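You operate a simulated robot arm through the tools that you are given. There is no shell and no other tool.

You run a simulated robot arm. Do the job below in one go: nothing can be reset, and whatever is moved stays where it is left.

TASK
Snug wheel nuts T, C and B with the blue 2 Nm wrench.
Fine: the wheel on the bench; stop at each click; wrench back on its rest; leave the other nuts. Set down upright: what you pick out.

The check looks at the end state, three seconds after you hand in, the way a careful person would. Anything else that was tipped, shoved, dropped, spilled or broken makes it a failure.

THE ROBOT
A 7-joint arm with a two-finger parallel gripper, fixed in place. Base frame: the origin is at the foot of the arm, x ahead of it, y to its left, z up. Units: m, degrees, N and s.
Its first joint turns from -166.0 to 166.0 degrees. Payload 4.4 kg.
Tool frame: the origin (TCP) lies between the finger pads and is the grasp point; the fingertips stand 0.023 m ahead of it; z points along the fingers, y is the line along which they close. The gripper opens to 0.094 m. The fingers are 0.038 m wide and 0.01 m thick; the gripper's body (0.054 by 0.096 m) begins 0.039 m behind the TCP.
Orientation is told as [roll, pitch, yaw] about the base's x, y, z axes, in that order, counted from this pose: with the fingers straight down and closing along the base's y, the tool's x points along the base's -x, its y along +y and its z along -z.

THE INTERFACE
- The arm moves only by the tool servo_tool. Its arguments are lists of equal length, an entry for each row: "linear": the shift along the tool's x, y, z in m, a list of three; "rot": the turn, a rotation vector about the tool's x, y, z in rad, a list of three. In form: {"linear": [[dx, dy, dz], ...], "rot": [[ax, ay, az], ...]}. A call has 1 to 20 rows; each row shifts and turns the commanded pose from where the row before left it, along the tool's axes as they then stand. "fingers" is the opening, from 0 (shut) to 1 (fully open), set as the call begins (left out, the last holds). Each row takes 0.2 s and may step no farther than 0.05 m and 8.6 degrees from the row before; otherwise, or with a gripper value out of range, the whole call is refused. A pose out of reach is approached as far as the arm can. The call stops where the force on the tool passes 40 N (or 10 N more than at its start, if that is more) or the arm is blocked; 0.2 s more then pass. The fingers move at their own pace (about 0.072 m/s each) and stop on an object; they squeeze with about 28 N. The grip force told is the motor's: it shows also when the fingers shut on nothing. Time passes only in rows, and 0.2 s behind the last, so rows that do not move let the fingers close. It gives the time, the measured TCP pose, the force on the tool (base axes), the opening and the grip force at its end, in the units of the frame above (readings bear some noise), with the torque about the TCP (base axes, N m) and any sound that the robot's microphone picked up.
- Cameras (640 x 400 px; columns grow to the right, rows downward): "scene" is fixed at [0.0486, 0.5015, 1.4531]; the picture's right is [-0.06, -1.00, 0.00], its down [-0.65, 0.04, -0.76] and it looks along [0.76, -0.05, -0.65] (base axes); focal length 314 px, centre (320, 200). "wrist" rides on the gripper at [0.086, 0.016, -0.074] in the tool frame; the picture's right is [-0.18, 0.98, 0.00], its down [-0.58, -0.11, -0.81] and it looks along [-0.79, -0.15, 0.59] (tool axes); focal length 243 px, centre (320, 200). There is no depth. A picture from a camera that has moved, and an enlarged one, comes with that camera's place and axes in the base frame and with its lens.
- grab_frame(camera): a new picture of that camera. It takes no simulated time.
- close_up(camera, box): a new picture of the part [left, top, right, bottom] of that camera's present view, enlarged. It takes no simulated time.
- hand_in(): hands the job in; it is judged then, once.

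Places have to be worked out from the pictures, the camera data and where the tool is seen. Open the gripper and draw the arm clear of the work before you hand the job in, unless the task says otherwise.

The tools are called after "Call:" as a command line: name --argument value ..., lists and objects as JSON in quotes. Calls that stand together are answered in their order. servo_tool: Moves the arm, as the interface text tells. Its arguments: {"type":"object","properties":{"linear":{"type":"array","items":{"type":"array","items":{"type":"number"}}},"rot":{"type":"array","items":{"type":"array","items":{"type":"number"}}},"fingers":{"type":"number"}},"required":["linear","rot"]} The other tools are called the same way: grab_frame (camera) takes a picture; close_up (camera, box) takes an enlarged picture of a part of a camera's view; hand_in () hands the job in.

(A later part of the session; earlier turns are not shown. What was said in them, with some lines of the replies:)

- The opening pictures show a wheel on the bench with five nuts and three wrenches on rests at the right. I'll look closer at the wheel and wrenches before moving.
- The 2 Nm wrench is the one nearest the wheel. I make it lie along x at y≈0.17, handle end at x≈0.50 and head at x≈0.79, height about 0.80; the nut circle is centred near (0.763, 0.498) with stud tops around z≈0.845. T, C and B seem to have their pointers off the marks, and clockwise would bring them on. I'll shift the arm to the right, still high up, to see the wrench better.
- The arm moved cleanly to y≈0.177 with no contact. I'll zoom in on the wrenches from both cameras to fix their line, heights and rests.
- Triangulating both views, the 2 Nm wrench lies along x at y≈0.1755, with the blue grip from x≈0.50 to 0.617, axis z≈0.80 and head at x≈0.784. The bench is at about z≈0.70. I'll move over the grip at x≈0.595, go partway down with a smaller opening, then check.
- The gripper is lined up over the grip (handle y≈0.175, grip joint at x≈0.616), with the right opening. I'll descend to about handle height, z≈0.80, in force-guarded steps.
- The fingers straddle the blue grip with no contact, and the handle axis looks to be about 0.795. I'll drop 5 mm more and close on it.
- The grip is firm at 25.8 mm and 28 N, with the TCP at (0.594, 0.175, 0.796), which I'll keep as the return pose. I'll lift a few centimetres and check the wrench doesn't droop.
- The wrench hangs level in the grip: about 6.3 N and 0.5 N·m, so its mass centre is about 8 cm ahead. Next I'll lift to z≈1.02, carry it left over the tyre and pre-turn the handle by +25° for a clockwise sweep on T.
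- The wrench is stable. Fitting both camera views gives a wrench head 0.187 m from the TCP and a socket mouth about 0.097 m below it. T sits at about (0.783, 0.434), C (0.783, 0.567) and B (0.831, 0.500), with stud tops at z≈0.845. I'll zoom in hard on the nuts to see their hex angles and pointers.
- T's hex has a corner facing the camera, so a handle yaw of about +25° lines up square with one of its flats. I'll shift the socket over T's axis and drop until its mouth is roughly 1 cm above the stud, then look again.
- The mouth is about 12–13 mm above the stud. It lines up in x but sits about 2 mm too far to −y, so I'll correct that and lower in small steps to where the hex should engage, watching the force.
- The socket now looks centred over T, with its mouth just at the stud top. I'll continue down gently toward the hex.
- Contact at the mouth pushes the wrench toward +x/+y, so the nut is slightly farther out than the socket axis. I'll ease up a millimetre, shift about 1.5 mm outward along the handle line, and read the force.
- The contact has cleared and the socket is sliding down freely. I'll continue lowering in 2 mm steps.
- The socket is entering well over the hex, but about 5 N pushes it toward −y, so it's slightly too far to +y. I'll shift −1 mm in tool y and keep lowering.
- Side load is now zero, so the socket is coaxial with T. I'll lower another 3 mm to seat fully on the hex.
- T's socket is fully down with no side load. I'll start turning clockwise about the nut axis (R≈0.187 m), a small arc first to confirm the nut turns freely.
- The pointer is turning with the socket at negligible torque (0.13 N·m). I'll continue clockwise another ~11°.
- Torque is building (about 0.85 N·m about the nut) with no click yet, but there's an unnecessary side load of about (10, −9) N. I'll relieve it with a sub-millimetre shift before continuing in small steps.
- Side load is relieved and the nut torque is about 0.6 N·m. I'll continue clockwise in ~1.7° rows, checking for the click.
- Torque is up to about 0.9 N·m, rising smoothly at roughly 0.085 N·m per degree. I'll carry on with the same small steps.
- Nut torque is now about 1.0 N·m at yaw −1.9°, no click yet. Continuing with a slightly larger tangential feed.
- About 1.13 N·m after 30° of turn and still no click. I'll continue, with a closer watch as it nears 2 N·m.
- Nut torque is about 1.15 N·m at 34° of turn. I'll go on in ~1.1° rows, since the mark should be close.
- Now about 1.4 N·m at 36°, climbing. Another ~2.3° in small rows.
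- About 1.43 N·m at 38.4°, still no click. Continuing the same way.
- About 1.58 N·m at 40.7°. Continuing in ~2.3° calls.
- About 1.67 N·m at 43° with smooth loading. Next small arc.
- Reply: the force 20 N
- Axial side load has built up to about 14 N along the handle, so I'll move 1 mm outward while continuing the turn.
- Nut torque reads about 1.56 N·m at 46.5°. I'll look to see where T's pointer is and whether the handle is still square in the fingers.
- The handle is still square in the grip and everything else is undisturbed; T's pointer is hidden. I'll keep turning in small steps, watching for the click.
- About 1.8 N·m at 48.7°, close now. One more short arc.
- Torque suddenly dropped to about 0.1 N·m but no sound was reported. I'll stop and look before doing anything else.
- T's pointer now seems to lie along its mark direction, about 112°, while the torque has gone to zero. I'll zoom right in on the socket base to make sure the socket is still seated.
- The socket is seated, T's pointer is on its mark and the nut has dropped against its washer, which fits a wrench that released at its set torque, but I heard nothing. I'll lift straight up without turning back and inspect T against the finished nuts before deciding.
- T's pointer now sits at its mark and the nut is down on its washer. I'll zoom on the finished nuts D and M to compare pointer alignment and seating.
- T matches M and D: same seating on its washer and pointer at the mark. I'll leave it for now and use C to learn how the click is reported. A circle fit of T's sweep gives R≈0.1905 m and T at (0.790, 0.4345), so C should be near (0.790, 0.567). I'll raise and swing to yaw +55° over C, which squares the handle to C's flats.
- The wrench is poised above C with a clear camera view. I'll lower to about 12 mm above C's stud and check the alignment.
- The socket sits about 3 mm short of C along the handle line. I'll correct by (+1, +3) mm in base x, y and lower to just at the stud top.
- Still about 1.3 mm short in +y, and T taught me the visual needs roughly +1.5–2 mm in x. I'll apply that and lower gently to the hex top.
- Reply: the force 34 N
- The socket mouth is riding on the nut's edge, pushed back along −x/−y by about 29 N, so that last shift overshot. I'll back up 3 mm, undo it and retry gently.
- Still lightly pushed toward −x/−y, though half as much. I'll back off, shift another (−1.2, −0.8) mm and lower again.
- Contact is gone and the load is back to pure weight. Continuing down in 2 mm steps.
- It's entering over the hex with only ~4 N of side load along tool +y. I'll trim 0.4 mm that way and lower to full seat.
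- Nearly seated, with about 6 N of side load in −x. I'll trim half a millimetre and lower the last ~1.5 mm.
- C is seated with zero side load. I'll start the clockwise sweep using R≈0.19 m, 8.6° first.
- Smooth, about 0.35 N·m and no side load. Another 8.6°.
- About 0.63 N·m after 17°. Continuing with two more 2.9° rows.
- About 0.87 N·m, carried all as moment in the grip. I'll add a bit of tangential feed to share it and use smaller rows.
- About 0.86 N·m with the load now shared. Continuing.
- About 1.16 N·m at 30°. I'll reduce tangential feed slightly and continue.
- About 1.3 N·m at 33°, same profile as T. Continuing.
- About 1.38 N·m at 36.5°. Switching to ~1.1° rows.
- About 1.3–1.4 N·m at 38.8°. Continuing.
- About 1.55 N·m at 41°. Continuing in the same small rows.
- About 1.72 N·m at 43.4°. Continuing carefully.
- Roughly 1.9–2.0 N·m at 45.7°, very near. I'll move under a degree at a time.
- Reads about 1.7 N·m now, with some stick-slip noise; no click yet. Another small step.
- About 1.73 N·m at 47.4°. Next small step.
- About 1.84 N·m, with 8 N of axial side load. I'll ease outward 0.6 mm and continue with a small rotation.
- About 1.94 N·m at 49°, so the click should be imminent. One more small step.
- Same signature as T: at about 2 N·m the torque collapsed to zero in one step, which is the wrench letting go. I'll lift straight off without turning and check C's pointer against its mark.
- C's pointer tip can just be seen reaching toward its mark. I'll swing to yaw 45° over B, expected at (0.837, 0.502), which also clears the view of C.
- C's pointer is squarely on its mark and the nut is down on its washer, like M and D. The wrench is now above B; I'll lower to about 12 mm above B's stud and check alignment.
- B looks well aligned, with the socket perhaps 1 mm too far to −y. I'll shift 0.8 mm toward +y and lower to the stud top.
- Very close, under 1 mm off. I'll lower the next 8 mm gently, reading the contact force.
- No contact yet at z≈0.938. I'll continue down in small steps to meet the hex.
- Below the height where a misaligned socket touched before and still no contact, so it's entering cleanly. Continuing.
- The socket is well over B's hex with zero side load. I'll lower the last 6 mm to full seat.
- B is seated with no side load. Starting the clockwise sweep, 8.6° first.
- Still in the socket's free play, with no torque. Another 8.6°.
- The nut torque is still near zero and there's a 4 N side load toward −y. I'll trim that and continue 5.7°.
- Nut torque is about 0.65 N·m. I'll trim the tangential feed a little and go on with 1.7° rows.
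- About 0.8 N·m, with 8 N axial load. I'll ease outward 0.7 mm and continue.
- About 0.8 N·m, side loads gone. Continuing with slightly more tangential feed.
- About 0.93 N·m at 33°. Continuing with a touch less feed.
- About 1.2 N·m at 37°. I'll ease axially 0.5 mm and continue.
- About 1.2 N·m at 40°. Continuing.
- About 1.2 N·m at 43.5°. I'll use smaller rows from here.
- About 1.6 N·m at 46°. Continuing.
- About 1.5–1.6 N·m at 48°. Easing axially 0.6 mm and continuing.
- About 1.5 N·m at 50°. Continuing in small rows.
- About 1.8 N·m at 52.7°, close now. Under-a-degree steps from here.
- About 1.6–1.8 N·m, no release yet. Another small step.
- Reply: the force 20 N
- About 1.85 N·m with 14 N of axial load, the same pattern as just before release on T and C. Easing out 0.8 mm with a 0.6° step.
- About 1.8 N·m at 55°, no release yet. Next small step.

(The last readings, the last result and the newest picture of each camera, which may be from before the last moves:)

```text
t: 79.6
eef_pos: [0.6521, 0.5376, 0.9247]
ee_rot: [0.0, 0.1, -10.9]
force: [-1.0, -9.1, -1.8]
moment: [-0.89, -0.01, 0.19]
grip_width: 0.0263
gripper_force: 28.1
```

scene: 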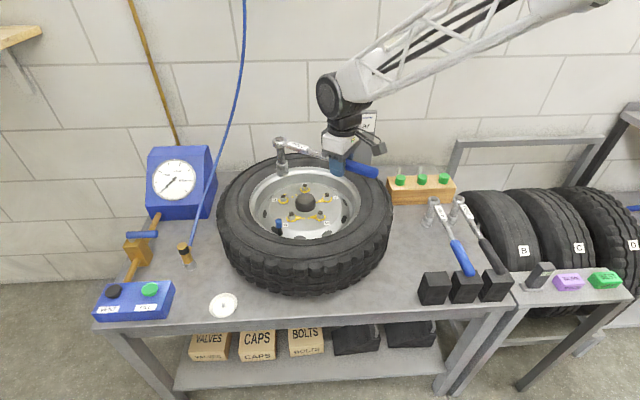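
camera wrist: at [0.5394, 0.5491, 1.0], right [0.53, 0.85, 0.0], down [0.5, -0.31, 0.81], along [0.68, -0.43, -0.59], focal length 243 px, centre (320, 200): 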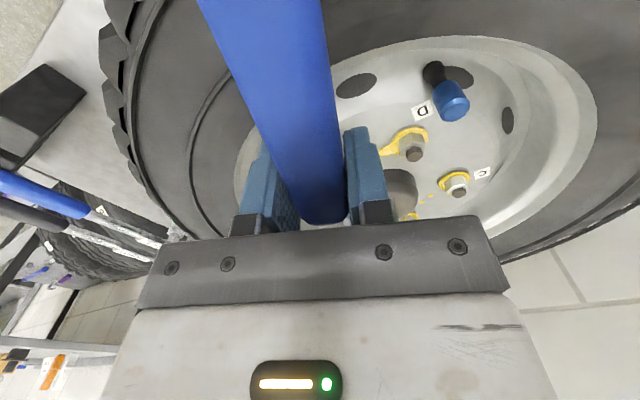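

About 1.92 N·m. A half-degree more.

Call:
servo_tool --linear '[[-2e-05, 0.0019, 0], [0, 0, 0]]' --rot '[[0, 0, 0.01], [0, 0, 0]]'

```text
t: 80.2
eef_pos: [0.6518, 0.5388, 0.9244]
ee_rot: [0.0, -0.1, -11.5]
force: [-0.1, -7.1, -3.9]
moment: [-0.57, 0.15, 0.53]
grip_width: 0.0262
gripper_force: 28.4
```

About 1.85–1.9 N·m; still holding. Another half-degree.

Call:
servo_tool --linear '[[-2e-05, 0.0019, 0], [0, 0, 0]]' --rot '[[0, 0, 0.01], [0, 0, 0]]'

```text
t: 80.8
eef_pos: [0.6523, 0.5417, 0.9234]
ee_rot: [0.0, 0.0, -11.9]
force: [-3.5, -7.6, -3.7]
moment: [-0.68, 0.4, 0.21]
grip_width: 0.0262
gripper_force: 28.6
```

Around 1.8 N·m at 57°. Next small step.

Call:
servo_tool --linear '[[0.0001, 0.0029, 0], [0, 0, 0]]' --rot '[[0, 0, 0.015], [0, 0, 0]]'

```text
t: 81.4
eef_pos: [0.6539, 0.544, 0.923]
ee_rot: [0.1, 0.0, -12.8]
force: [1.3, -9.4, -5.4]
moment: [-0.68, 0.26, 0.31]
grip_width: 0.0263
gripper_force: 28.1
```

About 2.0 N·m now. One more half-degree.

Call:
servo_tool --linear '[[-2e-05, 0.0019, 0], [0, 0, 0]]' --rot '[[0, 0, 0.01], [0, 0, 0]]'

```text
t: 82.0
eef_pos: [0.6536, 0.5457, 0.9232]
ee_rot: [-0.1, 0.1, -13.5]
force: [0.7, -7.6, -6.1]
moment: [-0.61, 0.32, 0.43]
grip_width: 0.0262
gripper_force: 27.8
```

Still holding near 1.9 N·m. Next half-degree.

Call:
servo_tool --linear '[[-2e-05, 0.0019, 0], [0, 0, 0]]' --rot '[[0, 0, 0.01], [0, 0, 0]]'

```text
t: 82.6
eef_pos: [0.6538, 0.5486, 0.9233]
ee_rot: [0.0, 0.0, -14.0]
force: [1.3, -11.1, -9.6]
moment: [-0.64, 0.72, 0.11]
grip_width: 0.0263
gripper_force: 27.7
```

Around 2.0–2.1 N·m at 59°. I'll check whether B's pointer is visible before the next step.

Call:
close_up --camera "scene" --box '[277, 160, 333, 210]'

Call:
servo_tool --linear '[[0, 0, 0]]' --rot '[[0, 0, 0]]'

```text
8.00 times, centred on (305, 185) of scene
camera zoom: at [0.0486, 0.5015, 1.4531], right [-0.06, -1.0, 0.0], down [-0.65, 0.04, -0.76], along [0.76, -0.05, -0.65], focal length 2516 px, centre (440, 320)
```

zoom: 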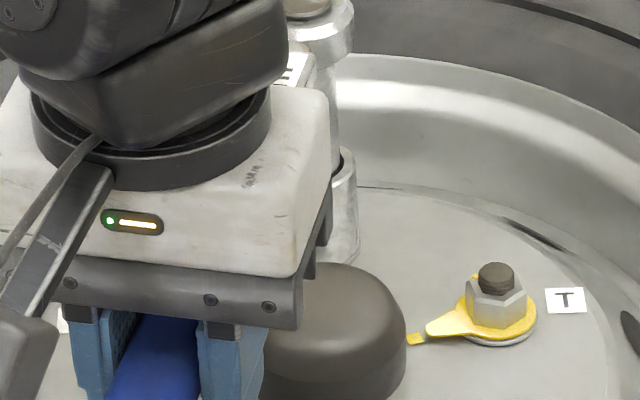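

```text
t: 83.0
eef_pos: [0.6544, 0.5476, 0.9243]
ee_rot: [0.0, 0.0, -14.0]
force: [4.0, -10.2, -9.4]
moment: [-0.54, 0.85, 0.2]
grip_width: 0.0265
gripper_force: 28.3
```

Holding at about 1.9 N·m with the familiar pre-release load pattern. Another half-degree.

Call:
servo_tool --linear '[[-0.0003, 0.0019, 0], [0, 0, 0]]' --rot '[[0, 0, 0.01], [0, 0, 0]]'

```text
t: 83.6
eef_pos: [0.6547, 0.5494, 0.9255]
ee_rot: [0.0, 0.0, -14.6]
force: [-0.7, -4.6, -6.1]
moment: [-0.2, 0.6, -0.84]
grip_width: 0.0266
gripper_force: 27.5
```

Released again: nut torque collapsed to about 0 at ~2 N·m. I'll lift straight off without turning back.

Call:
servo_tool --linear '[[0, 0, -0.004], [0, 0, -0.005], [0, 0, -0.006], [0, 0, -0.01], [0, 0, -0.02], [0, 0, -0.03], [0, 0, -0.02], [0, 0, 0]]' --rot '[[0, 0, 0], [0, 0, 0], [0, 0, 0], [0, 0, 0], [0, 0, 0], [0, 0, 0], [0, 0, 0], [0, 0, 0]]'

Call:
grab_frame --camera "scene"

Call:
grab_frame --camera "wrist"

```text
t: 85.4
eef_pos: [0.6543, 0.5487, 1.0205]
ee_rot: [-0.1, 0.0, -14.6]
force: [0.1, 0.8, -5.7]
moment: [0.13, 0.46, 0.0]
grip_width: 0.026
gripper_force: 28.3
```

```text
taken
```

scene: 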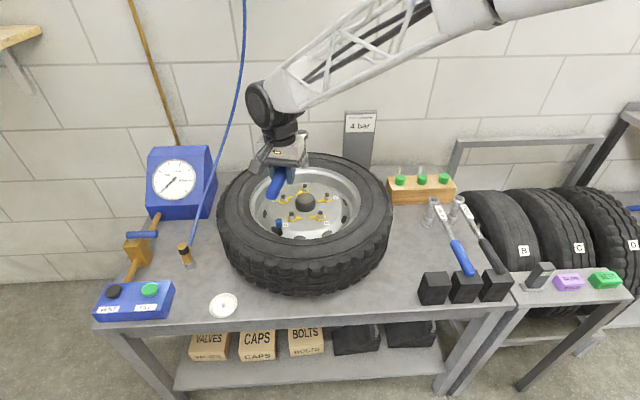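

```text
taken
camera wrist: at [0.5755, 0.5867, 1.0958], right [0.43, 0.9, 0.0], down [0.54, -0.25, 0.81], along [0.73, -0.34, -0.59], focal length 243 px, centre (320, 200)
```

wrist: 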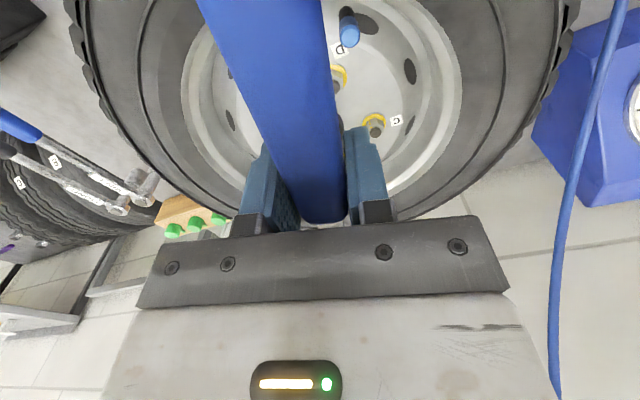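

The wrench is clear of B. I'll turn back to yaw 0 and carry it to above its rest at (0.594, 0.175), which also opens the view of the nuts.

Call:
servo_tool --linear '[[0, 0, 0], [0, 0, 0], [0.0075, -0.0467, 0], [0.0075, -0.0467, 0], [0.0075, -0.0467, 0], [0.0075, -0.0467, 0], [0.0075, -0.0467, 0], [0.0075, -0.0467, 0], [0.0075, -0.0467, 0], [0.0075, -0.0467, 0], [0, 0, 0]]' --rot '[[0, 0, -0.1274], [0, 0, -0.1274], [0, 0, 0], [0, 0, 0], [0, 0, 0], [0, 0, 0], [0, 0, 0], [0, 0, 0], [0, 0, 0], [0, 0, 0], [0, 0, 0]]'

Call:
close_up --camera "scene" --box '[289, 178, 321, 198]'

Call:
close_up --camera "scene" --box '[260, 170, 350, 230]'

Call:
grab_frame --camera "scene"

```text
t: 87.8
eef_pos: [0.5978, 0.176, 1.019]
ee_rot: [0.0, 0.0, 0.0]
force: [0.0, -0.1, -6.2]
moment: [-0.02, 0.48, -0.02]
grip_width: 0.0258
gripper_force: 28.4
```

```text
16.00 times, centred on (305, 188) of scene
camera zoom: at [0.0486, 0.5015, 1.4531], right [-0.06, -1.0, 0.0], down [-0.65, 0.04, -0.76], along [0.76, -0.05, -0.65], focal length 5031 px, centre (560, 392)
```

zoom: 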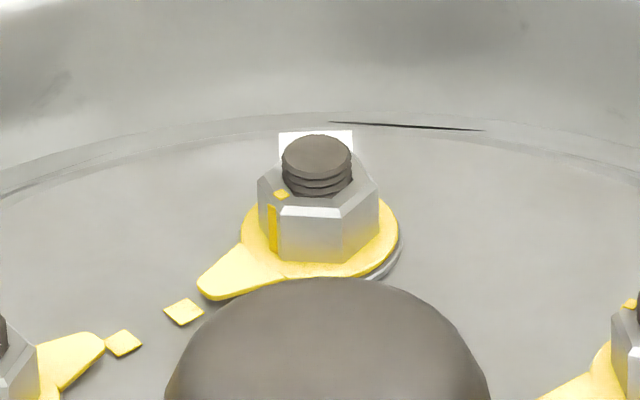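

```text
6.67 times, centred on (305, 200) of scene
camera zoom: at [0.0486, 0.5015, 1.4531], right [-0.06, -1.0, 0.0], down [-0.65, 0.04, -0.76], along [0.76, -0.05, -0.65], focal length 2096 px, centre (420, 200)
```

zoom: 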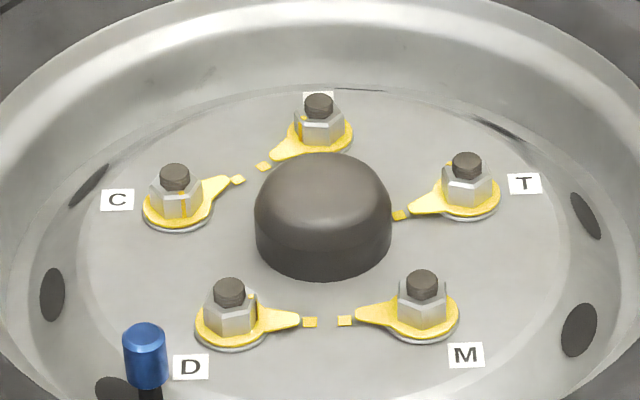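

```text
taken
```

scene: 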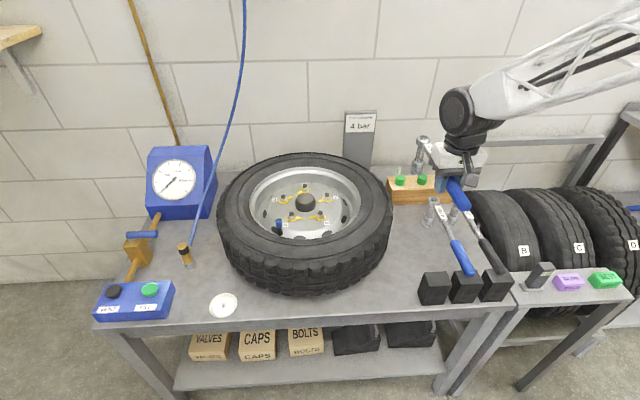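

All five pointers now line up with their marks and the three nuts are seated. Next is returning the wrench, so I'll re-read the pose and check that the wrench is still straight in the grip before lowering.

Call:
servo_tool --linear '[[0, 0, 0]]' --rot '[[0, 0, 0]]'

Call:
close_up --camera "scene" --box '[395, 125, 515, 225]'

Call:
grab_frame --camera "wrist"

```text
t: 88.2
eef_pos: [0.5977, 0.1753, 1.0201]
ee_rot: [0.0, 0.1, 0.0]
force: [-0.1, -1.1, -7.0]
moment: [-0.03, 0.48, 0.01]
grip_width: 0.026
gripper_force: 28.2
```

```text
4.00 times, centred on (455, 175) of scene
camera zoom: at [0.0486, 0.5015, 1.4531], right [-0.06, -1.0, 0.0], down [-0.65, 0.04, -0.76], along [0.76, -0.05, -0.65], focal length 1258 px, centre (-220, 300)
```

zoom: 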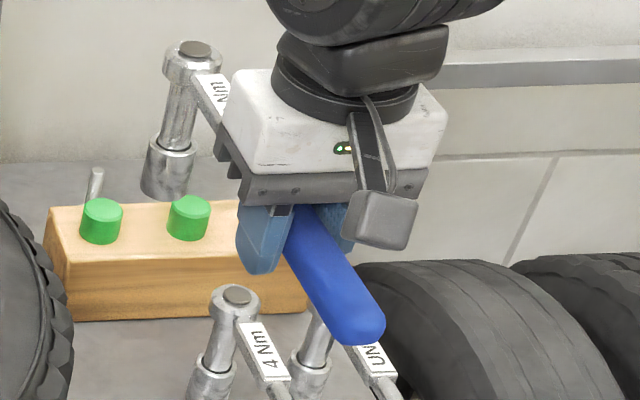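

```text
taken
camera wrist: at [0.5115, 0.191, 1.0946], right [0.18, 0.98, 0.0], down [0.58, -0.11, 0.81], along [0.79, -0.15, -0.59], focal length 243 px, centre (320, 200)
```

wrist: 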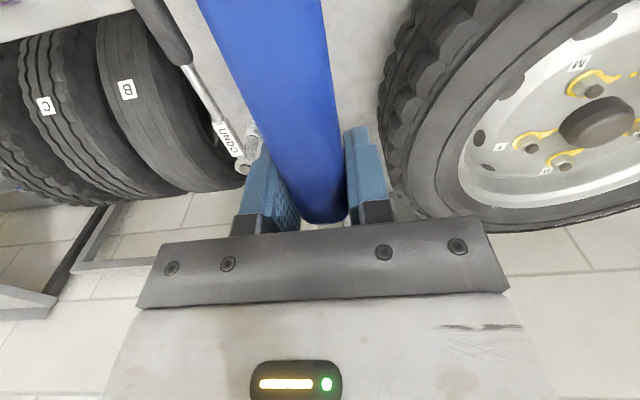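

The handle sits in the fingers exactly as when first gripped. I'll shift 3.7 mm back in x to the original spot and lower most of the way.

Call:
servo_tool --linear '[[0.0037, 0, 0.04], [0, 0, 0.045], [0, 0, 0.045], [0, 0, 0.04], [0, 0, 0.025], [0, 0, 0.015], [0, 0, 0]]' --rot '[[0, 0, 0], [0, 0, 0], [0, 0, 0], [0, 0, 0], [0, 0, 0], [0, 0, 0], [0, 0, 0]]'

Call:
close_up --camera "scene" --box '[385, 160, 505, 310]'

```text
t: 89.8
eef_pos: [0.5932, 0.1739, 0.8107]
ee_rot: [0.1, 0.0, 0.0]
force: [0.3, 0.1, -6.2]
moment: [0.02, 0.49, -0.03]
grip_width: 0.0259
gripper_force: 27.9
```

```text
2.67 times, centred on (445, 235) of scene
camera zoom: at [0.0486, 0.5015, 1.4531], right [-0.06, -1.0, 0.0], down [-0.65, 0.04, -0.76], along [0.76, -0.05, -0.65], focal length 838 px, centre (-13, 107)
```

zoom: 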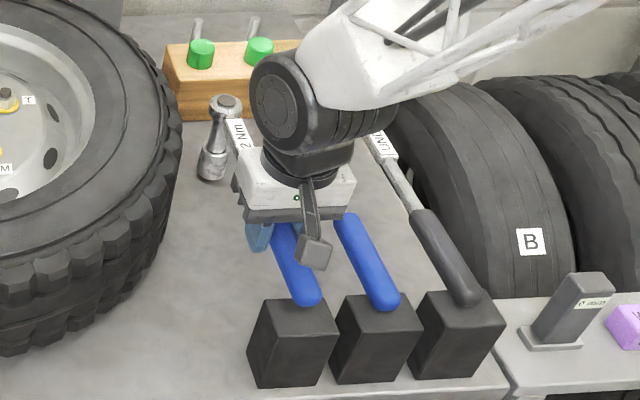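

The wrench is about 15 mm above its rest and lined up. I'll zoom with the same box as at the start to compare the head and handle positions with the original rest pose.

Call:
close_up --camera "scene" --box '[385, 180, 455, 310]'

```text
3.08 times, centred on (420, 245) of scene
camera zoom: at [0.0486, 0.5015, 1.4531], right [-0.06, -1.0, 0.0], down [-0.65, 0.04, -0.76], along [0.76, -0.05, -0.65], focal length 968 px, centre (12, 62)
```

zoom: 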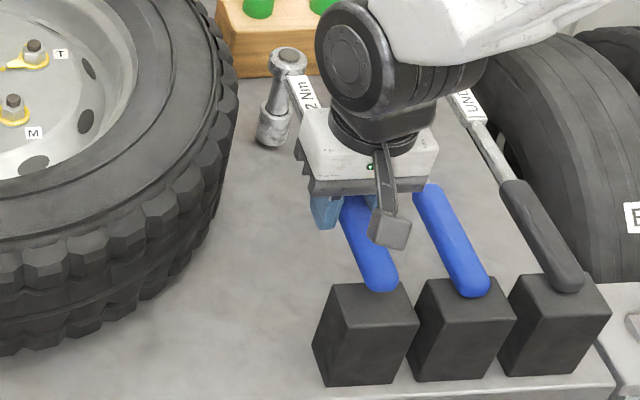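

The wrench pose matches the original within a few millimetres, with perhaps 1° of head-down pitch. I'll lower in small steps until the weight transfers.

Call:
servo_tool --linear '[[0, 0, 0.004], [0, 0, 0.004], [0, 0, 0]]' --rot '[[0, 0, 0], [0, 0, 0], [0, 0, 0]]'

```text
t: 90.6
eef_pos: [0.5915, 0.1755, 0.8018]
ee_rot: [0.0, 0.0, -0.1]
force: [-1.6, -0.3, -0.7]
moment: [-0.06, -0.44, -0.13]
grip_width: 0.0259
gripper_force: 28.5
```

The socket has touched the bench (weight mostly transferred) while the handle end is still slightly above its block. I'll lower the handle with a matching tiny pitch so the wrench pivots about the socket.

Call:
servo_tool --linear '[[0, 0, 0.002], [0, 0, 0.002], [0, 0, 0]]' --rot '[[0, -0.0105, 0], [0, -0.0105, 0], [0, 0, 0]]'

Call:
close_up --camera "scene" --box '[385, 180, 455, 310]'

```text
t: 91.4
eef_pos: [0.592, 0.1764, 0.7981]
ee_rot: [0.0, -1.1, 0.0]
force: [-1.7, 1.4, 1.9]
moment: [0.03, 1.24, -0.03]
grip_width: 0.0258
gripper_force: 27.5
```

```text
3.08 times, centred on (420, 245) of scene
camera zoom: at [0.0486, 0.5015, 1.4531], right [-0.06, -1.0, 0.0], down [-0.65, 0.04, -0.76], along [0.76, -0.05, -0.65], focal length 968 px, centre (12, 62)
```

zoom: 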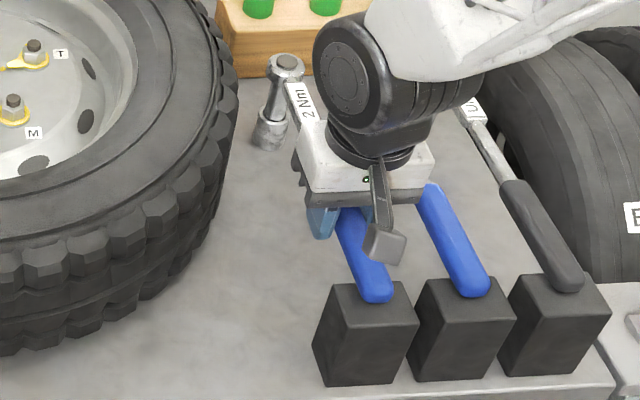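

The handle end now rests on its block and the head and handle pixels match the original rest pose. I'll take out a bit of the pitch so both ends share the load, then check.

Call:
servo_tool --linear '[[0, 0, 0], [0, 0, 0]]' --rot '[[0, 0.008, 0], [0, 0, 0]]'

```text
t: 92.0
eef_pos: [0.5923, 0.1759, 0.798]
ee_rot: [0.1, -0.9, 0.0]
force: [2.4, -1.4, 0.8]
moment: [-0.02, -1.24, -0.19]
grip_width: 0.0258
gripper_force: 27.7
```

Now the socket carries the load; halfway between is neutral. I'll set that, then open the fingers slightly to release.

Call:
servo_tool --linear '[[0, 0, 0], [0, 0, 0]]' --rot '[[0, -0.0045, 0], [0, 0, 0]]'

Call:
servo_tool --linear '[[0, 0, 0], [0, 0, 0], [0, 0, 0], [0, 0, 0]]' --rot '[[0, 0, 0], [0, 0, 0], [0, 0, 0], [0, 0, 0]]' --fingers 0.6

Call:
close_up --camera "scene" --box '[385, 180, 455, 310]'

Call:
grab_frame --camera "wrist"

```text
t: 92.6
eef_pos: [0.5917, 0.1756, 0.7968]
ee_rot: [0.1, -1.0, 0.0]
force: [7.6, -2.3, 2.6]
moment: [0.0, 1.27, 0.15]
grip_width: 0.0258
gripper_force: 28.3
```

```text
t: 93.6
eef_pos: [0.5915, 0.1749, 0.797]
ee_rot: [-0.1, -0.9, 0.0]
force: [-0.6, 0.1, 0.1]
moment: [0.03, 0.04, 0.01]
grip_width: 0.0565
gripper_force: 0.0
```

```text
3.08 times, centred on (420, 245) of scene
camera zoom: at [0.0486, 0.5015, 1.4531], right [-0.06, -1.0, 0.0], down [-0.65, 0.04, -0.76], along [0.76, -0.05, -0.65], focal length 968 px, centre (12, 62)
```

zoom: 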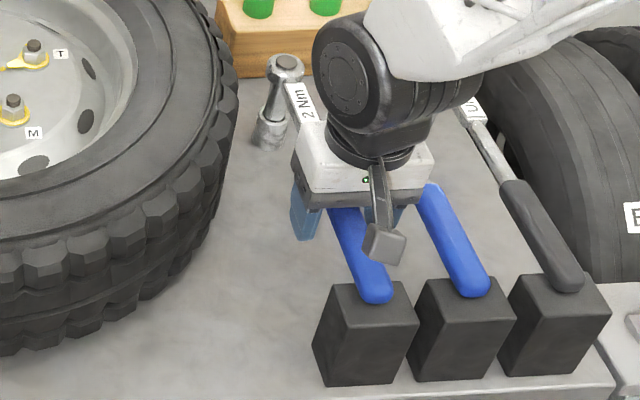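

```text
taken
camera wrist: at [0.5046, 0.1915, 0.8714], right [0.18, 0.98, 0.0], down [0.57, -0.11, 0.82], along [0.8, -0.15, -0.58], focal length 243 px, centre (320, 200)
```

wrist: 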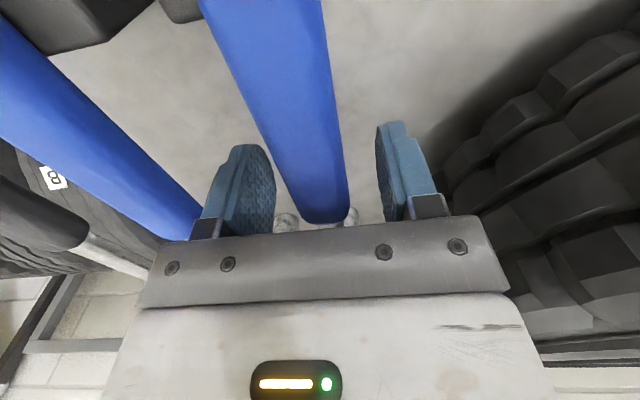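

The wrench is released and lies at rest in its original place; the fingers are clear on both sides. I'll withdraw straight up.

Call:
servo_tool --linear '[[0, 0, -0.02], [0, 0, -0.03], [0, 0, -0.045], [0, 0, -0.045], [0, 0, -0.045], [0, 0, -0.045], [0, 0, -0.045], [0, 0, 0]]' --rot '[[0, 0, 0], [0, 0, 0], [0, 0, 0], [0, 0, 0], [0, 0, 0], [0, 0.0175, 0], [0, 0, 0], [0, 0, 0]]'

Call:
close_up --camera "scene" --box '[385, 180, 505, 310]'

Call:
grab_frame --camera "wrist"

```text
t: 95.4
eef_pos: [0.589, 0.1769, 1.0716]
ee_rot: [0.1, 0.0, 0.0]
force: [-0.8, -0.7, 0.1]
moment: [0.03, 0.0, -0.01]
grip_width: 0.0562
gripper_force: 0.1
```

```text
3.08 times, centred on (445, 245) of scene
camera zoom: at [0.0486, 0.5015, 1.4531], right [-0.06, -1.0, 0.0], down [-0.65, 0.04, -0.76], along [0.76, -0.05, -0.65], focal length 968 px, centre (-65, 62)
```

zoom: 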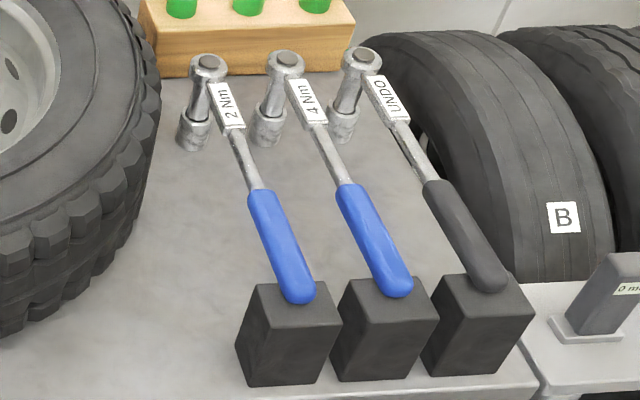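

```text
taken
camera wrist: at [0.5032, 0.1929, 1.1482], right [0.18, 0.98, 0.0], down [0.58, -0.11, 0.81], along [0.79, -0.15, -0.59], focal length 243 px, centre (320, 200)
```

wrist: 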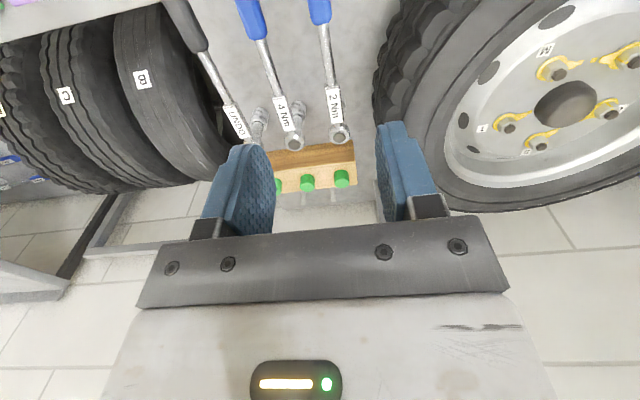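

The 2 Nm wrench is back on its rest beside the others. I'll go back to the high starting pose with the gripper open and inspect all five nuts from the wrist camera's steeper angle.

Call:
servo_tool --linear '[[0, 0, -0.045], [0, 0, -0.045], [0, 0, -0.03], [0.012, 0.05, 0], [0.012, 0.05, 0], [0.012, 0.05, 0], [0.012, 0.05, 0], [0.012, 0.05, 0], [0.012, 0.05, 0], [0.012, 0.05, 0], [0, 0, 0]]' --rot '[[0, 0, 0], [0, 0, 0], [0, 0, 0], [0, 0, 0], [0, 0, 0], [0, 0, 0], [0, 0, 0], [0, 0, 0], [0, 0, 0], [0, 0, 0], [0, 0, 0]]' --fingers 1

Call:
grab_frame --camera "wrist"

```text
refused: row 4 steps farther than a row can; nothing moved
```

```text
taken
camera wrist: at [0.5032, 0.1929, 1.1482], right [0.18, 0.98, 0.0], down [0.58, -0.11, 0.81], along [0.79, -0.15, -0.59], focal length 243 px, centre (320, 200)
```

wrist: 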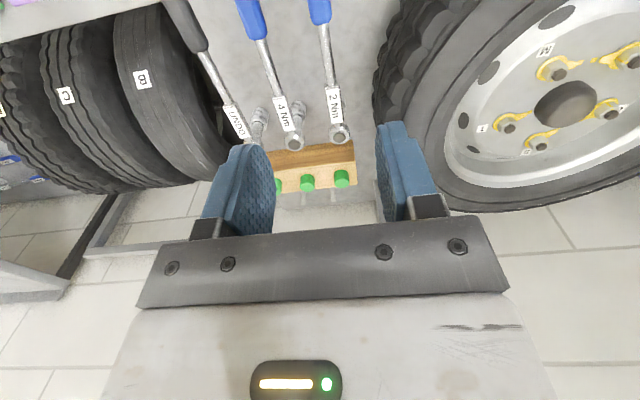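

That call was refused because the diagonal step was just over 5 cm; nothing moved. I'll repeat it with slightly shorter rows.

Call:
servo_tool --linear '[[0, 0, -0.045], [0, 0, -0.045], [0, 0, -0.03], [0.0105, 0.0437, 0], [0.0105, 0.0437, 0], [0.0105, 0.0437, 0], [0.0105, 0.0437, 0], [0.0105, 0.0437, 0], [0.0105, 0.0437, 0], [0.0105, 0.0437, 0], [0.0105, 0.0437, 0], [0, 0, 0]]' --rot '[[0, 0, 0], [0, 0, 0], [0, 0, 0], [0, 0, 0], [0, 0, 0], [0, 0, 0], [0, 0, 0], [0, 0, 0], [0, 0, 0], [0, 0, 0], [0, 0, 0], [0, 0, 0]]' --fingers 1

Call:
close_up --camera "wrist" --box '[270, 70, 390, 180]'

Call:
grab_frame --camera "scene"

```text
t: 98.0
eef_pos: [0.5014, 0.5279, 1.1917]
ee_rot: [0.1, 0.0, 0.0]
force: [0.3, -0.4, -0.6]
moment: [0.0, 0.0, -0.03]
grip_width: 0.094
gripper_force: 0.1
```

```text
3.64 times, centred on (330, 125) of wrist
camera zoom: at [0.4159, 0.5433, 1.2674], right [0.18, 0.98, 0.0], down [0.58, -0.11, 0.81], along [0.79, -0.15, -0.59], focal length 882 px, centre (284, 473)
```

zoom: 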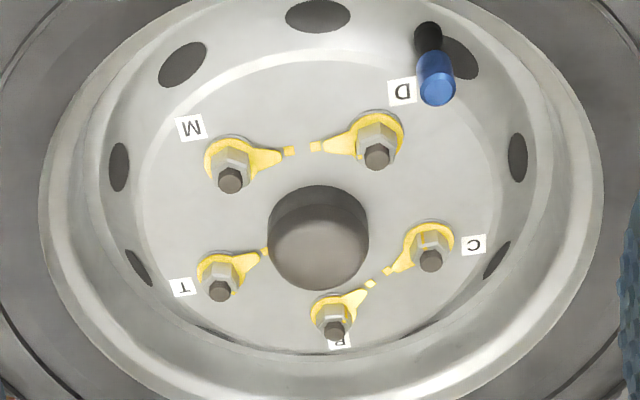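

```text
taken
```

scene: 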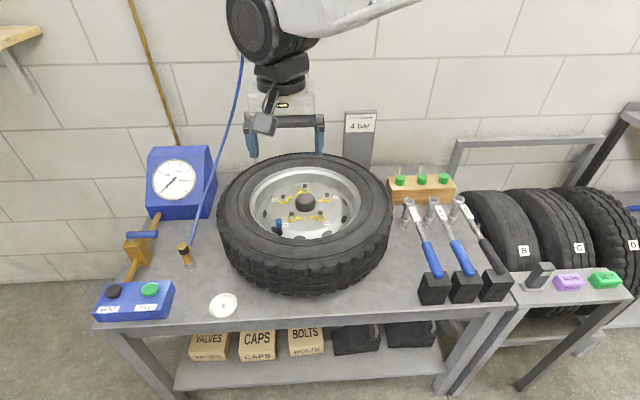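

From the wrist camera too, T, C and B point at their marks just as D and M do. One last enlarged look at each of the three before handing in.

Call:
close_up --camera "wrist" --box '[300, 125, 350, 165]'

Call:
close_up --camera "scene" --box '[308, 185, 348, 210]'

Call:
close_up --camera "scene" --box '[385, 165, 505, 310]'

```text
10.00 times, centred on (325, 145) of wrist
camera zoom: at [0.4159, 0.5433, 1.2674], right [0.18, 0.98, 0.0], down [0.58, -0.11, 0.81], along [0.79, -0.15, -0.59], focal length 2426 px, centre (270, 750)
```

zoom: 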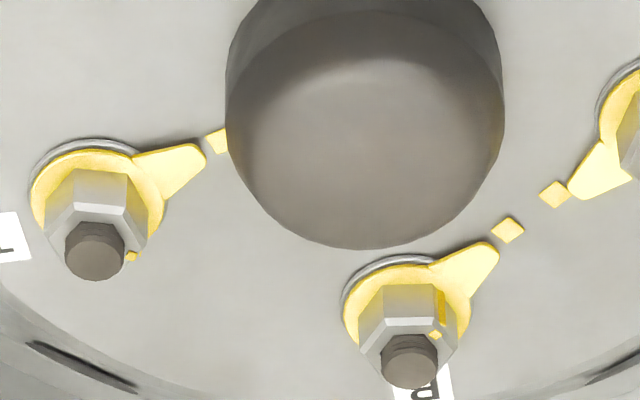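

```text
16.00 times, centred on (328, 198) of scene
camera zoom: at [0.0486, 0.5015, 1.4531], right [-0.06, -1.0, 0.0], down [-0.65, 0.04, -0.76], along [0.76, -0.05, -0.65], focal length 5031 px, centre (192, 240)
```

zoom: 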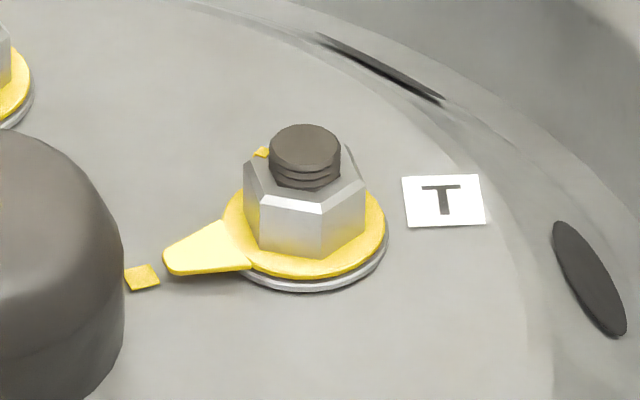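

```text
2.76 times, centred on (445, 238) of scene
camera zoom: at [0.0486, 0.5015, 1.4531], right [-0.06, -1.0, 0.0], down [-0.65, 0.04, -0.76], along [0.76, -0.05, -0.65], focal length 867 px, centre (-25, 97)
```

zoom: 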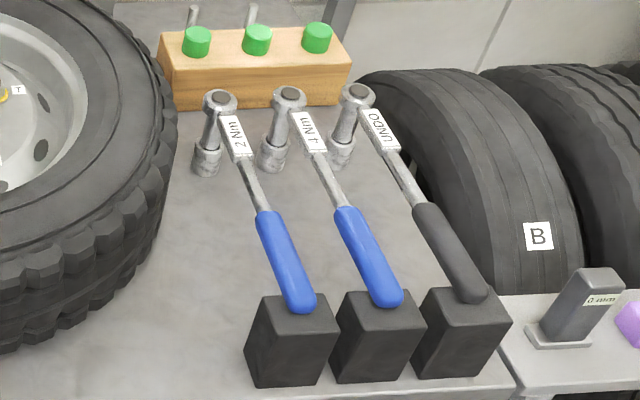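

In both views T, C and B point straight at their marks and sit on their washers. D and M are untouched, the 2 Nm wrench is socket-down on its rest, and the open gripper is clear above. I never got a click sound; each time I stopped where the torque let go at about 2 N·m. I'm handing in.

Call:
hand_in

```text
The job is handed in.
```

I tightened T, C and B with the blue 2 Nm wrench and handed the job in. The microphone never reported a click on any of them.

I stopped each nut where the torque suddenly dropped to zero, at about 1.8–2.0 N·m by my own readings, and took that drop as the click. The torque readings were noisy, roughly ±0.15 N·m.

- **Nuts T, C and B:** in both camera views their pointers line up with their marks and they sit on their washers like D and M. The marks are the best evidence that they are snug.
- **Nuts D and M:** I didn't touch them.
- **Wrench:** it is back on its rest, socket down, within a few millimetres of where it started.
- **Rest of the bench:** the wheel stayed in place and I saw nothing else moved. The arm is parked above the wheel with the gripper open.

While fitting the socket over C, it rode on the edge of the nut with about 29 N of sideways push before I backed off and realigned. C then tightened normally.
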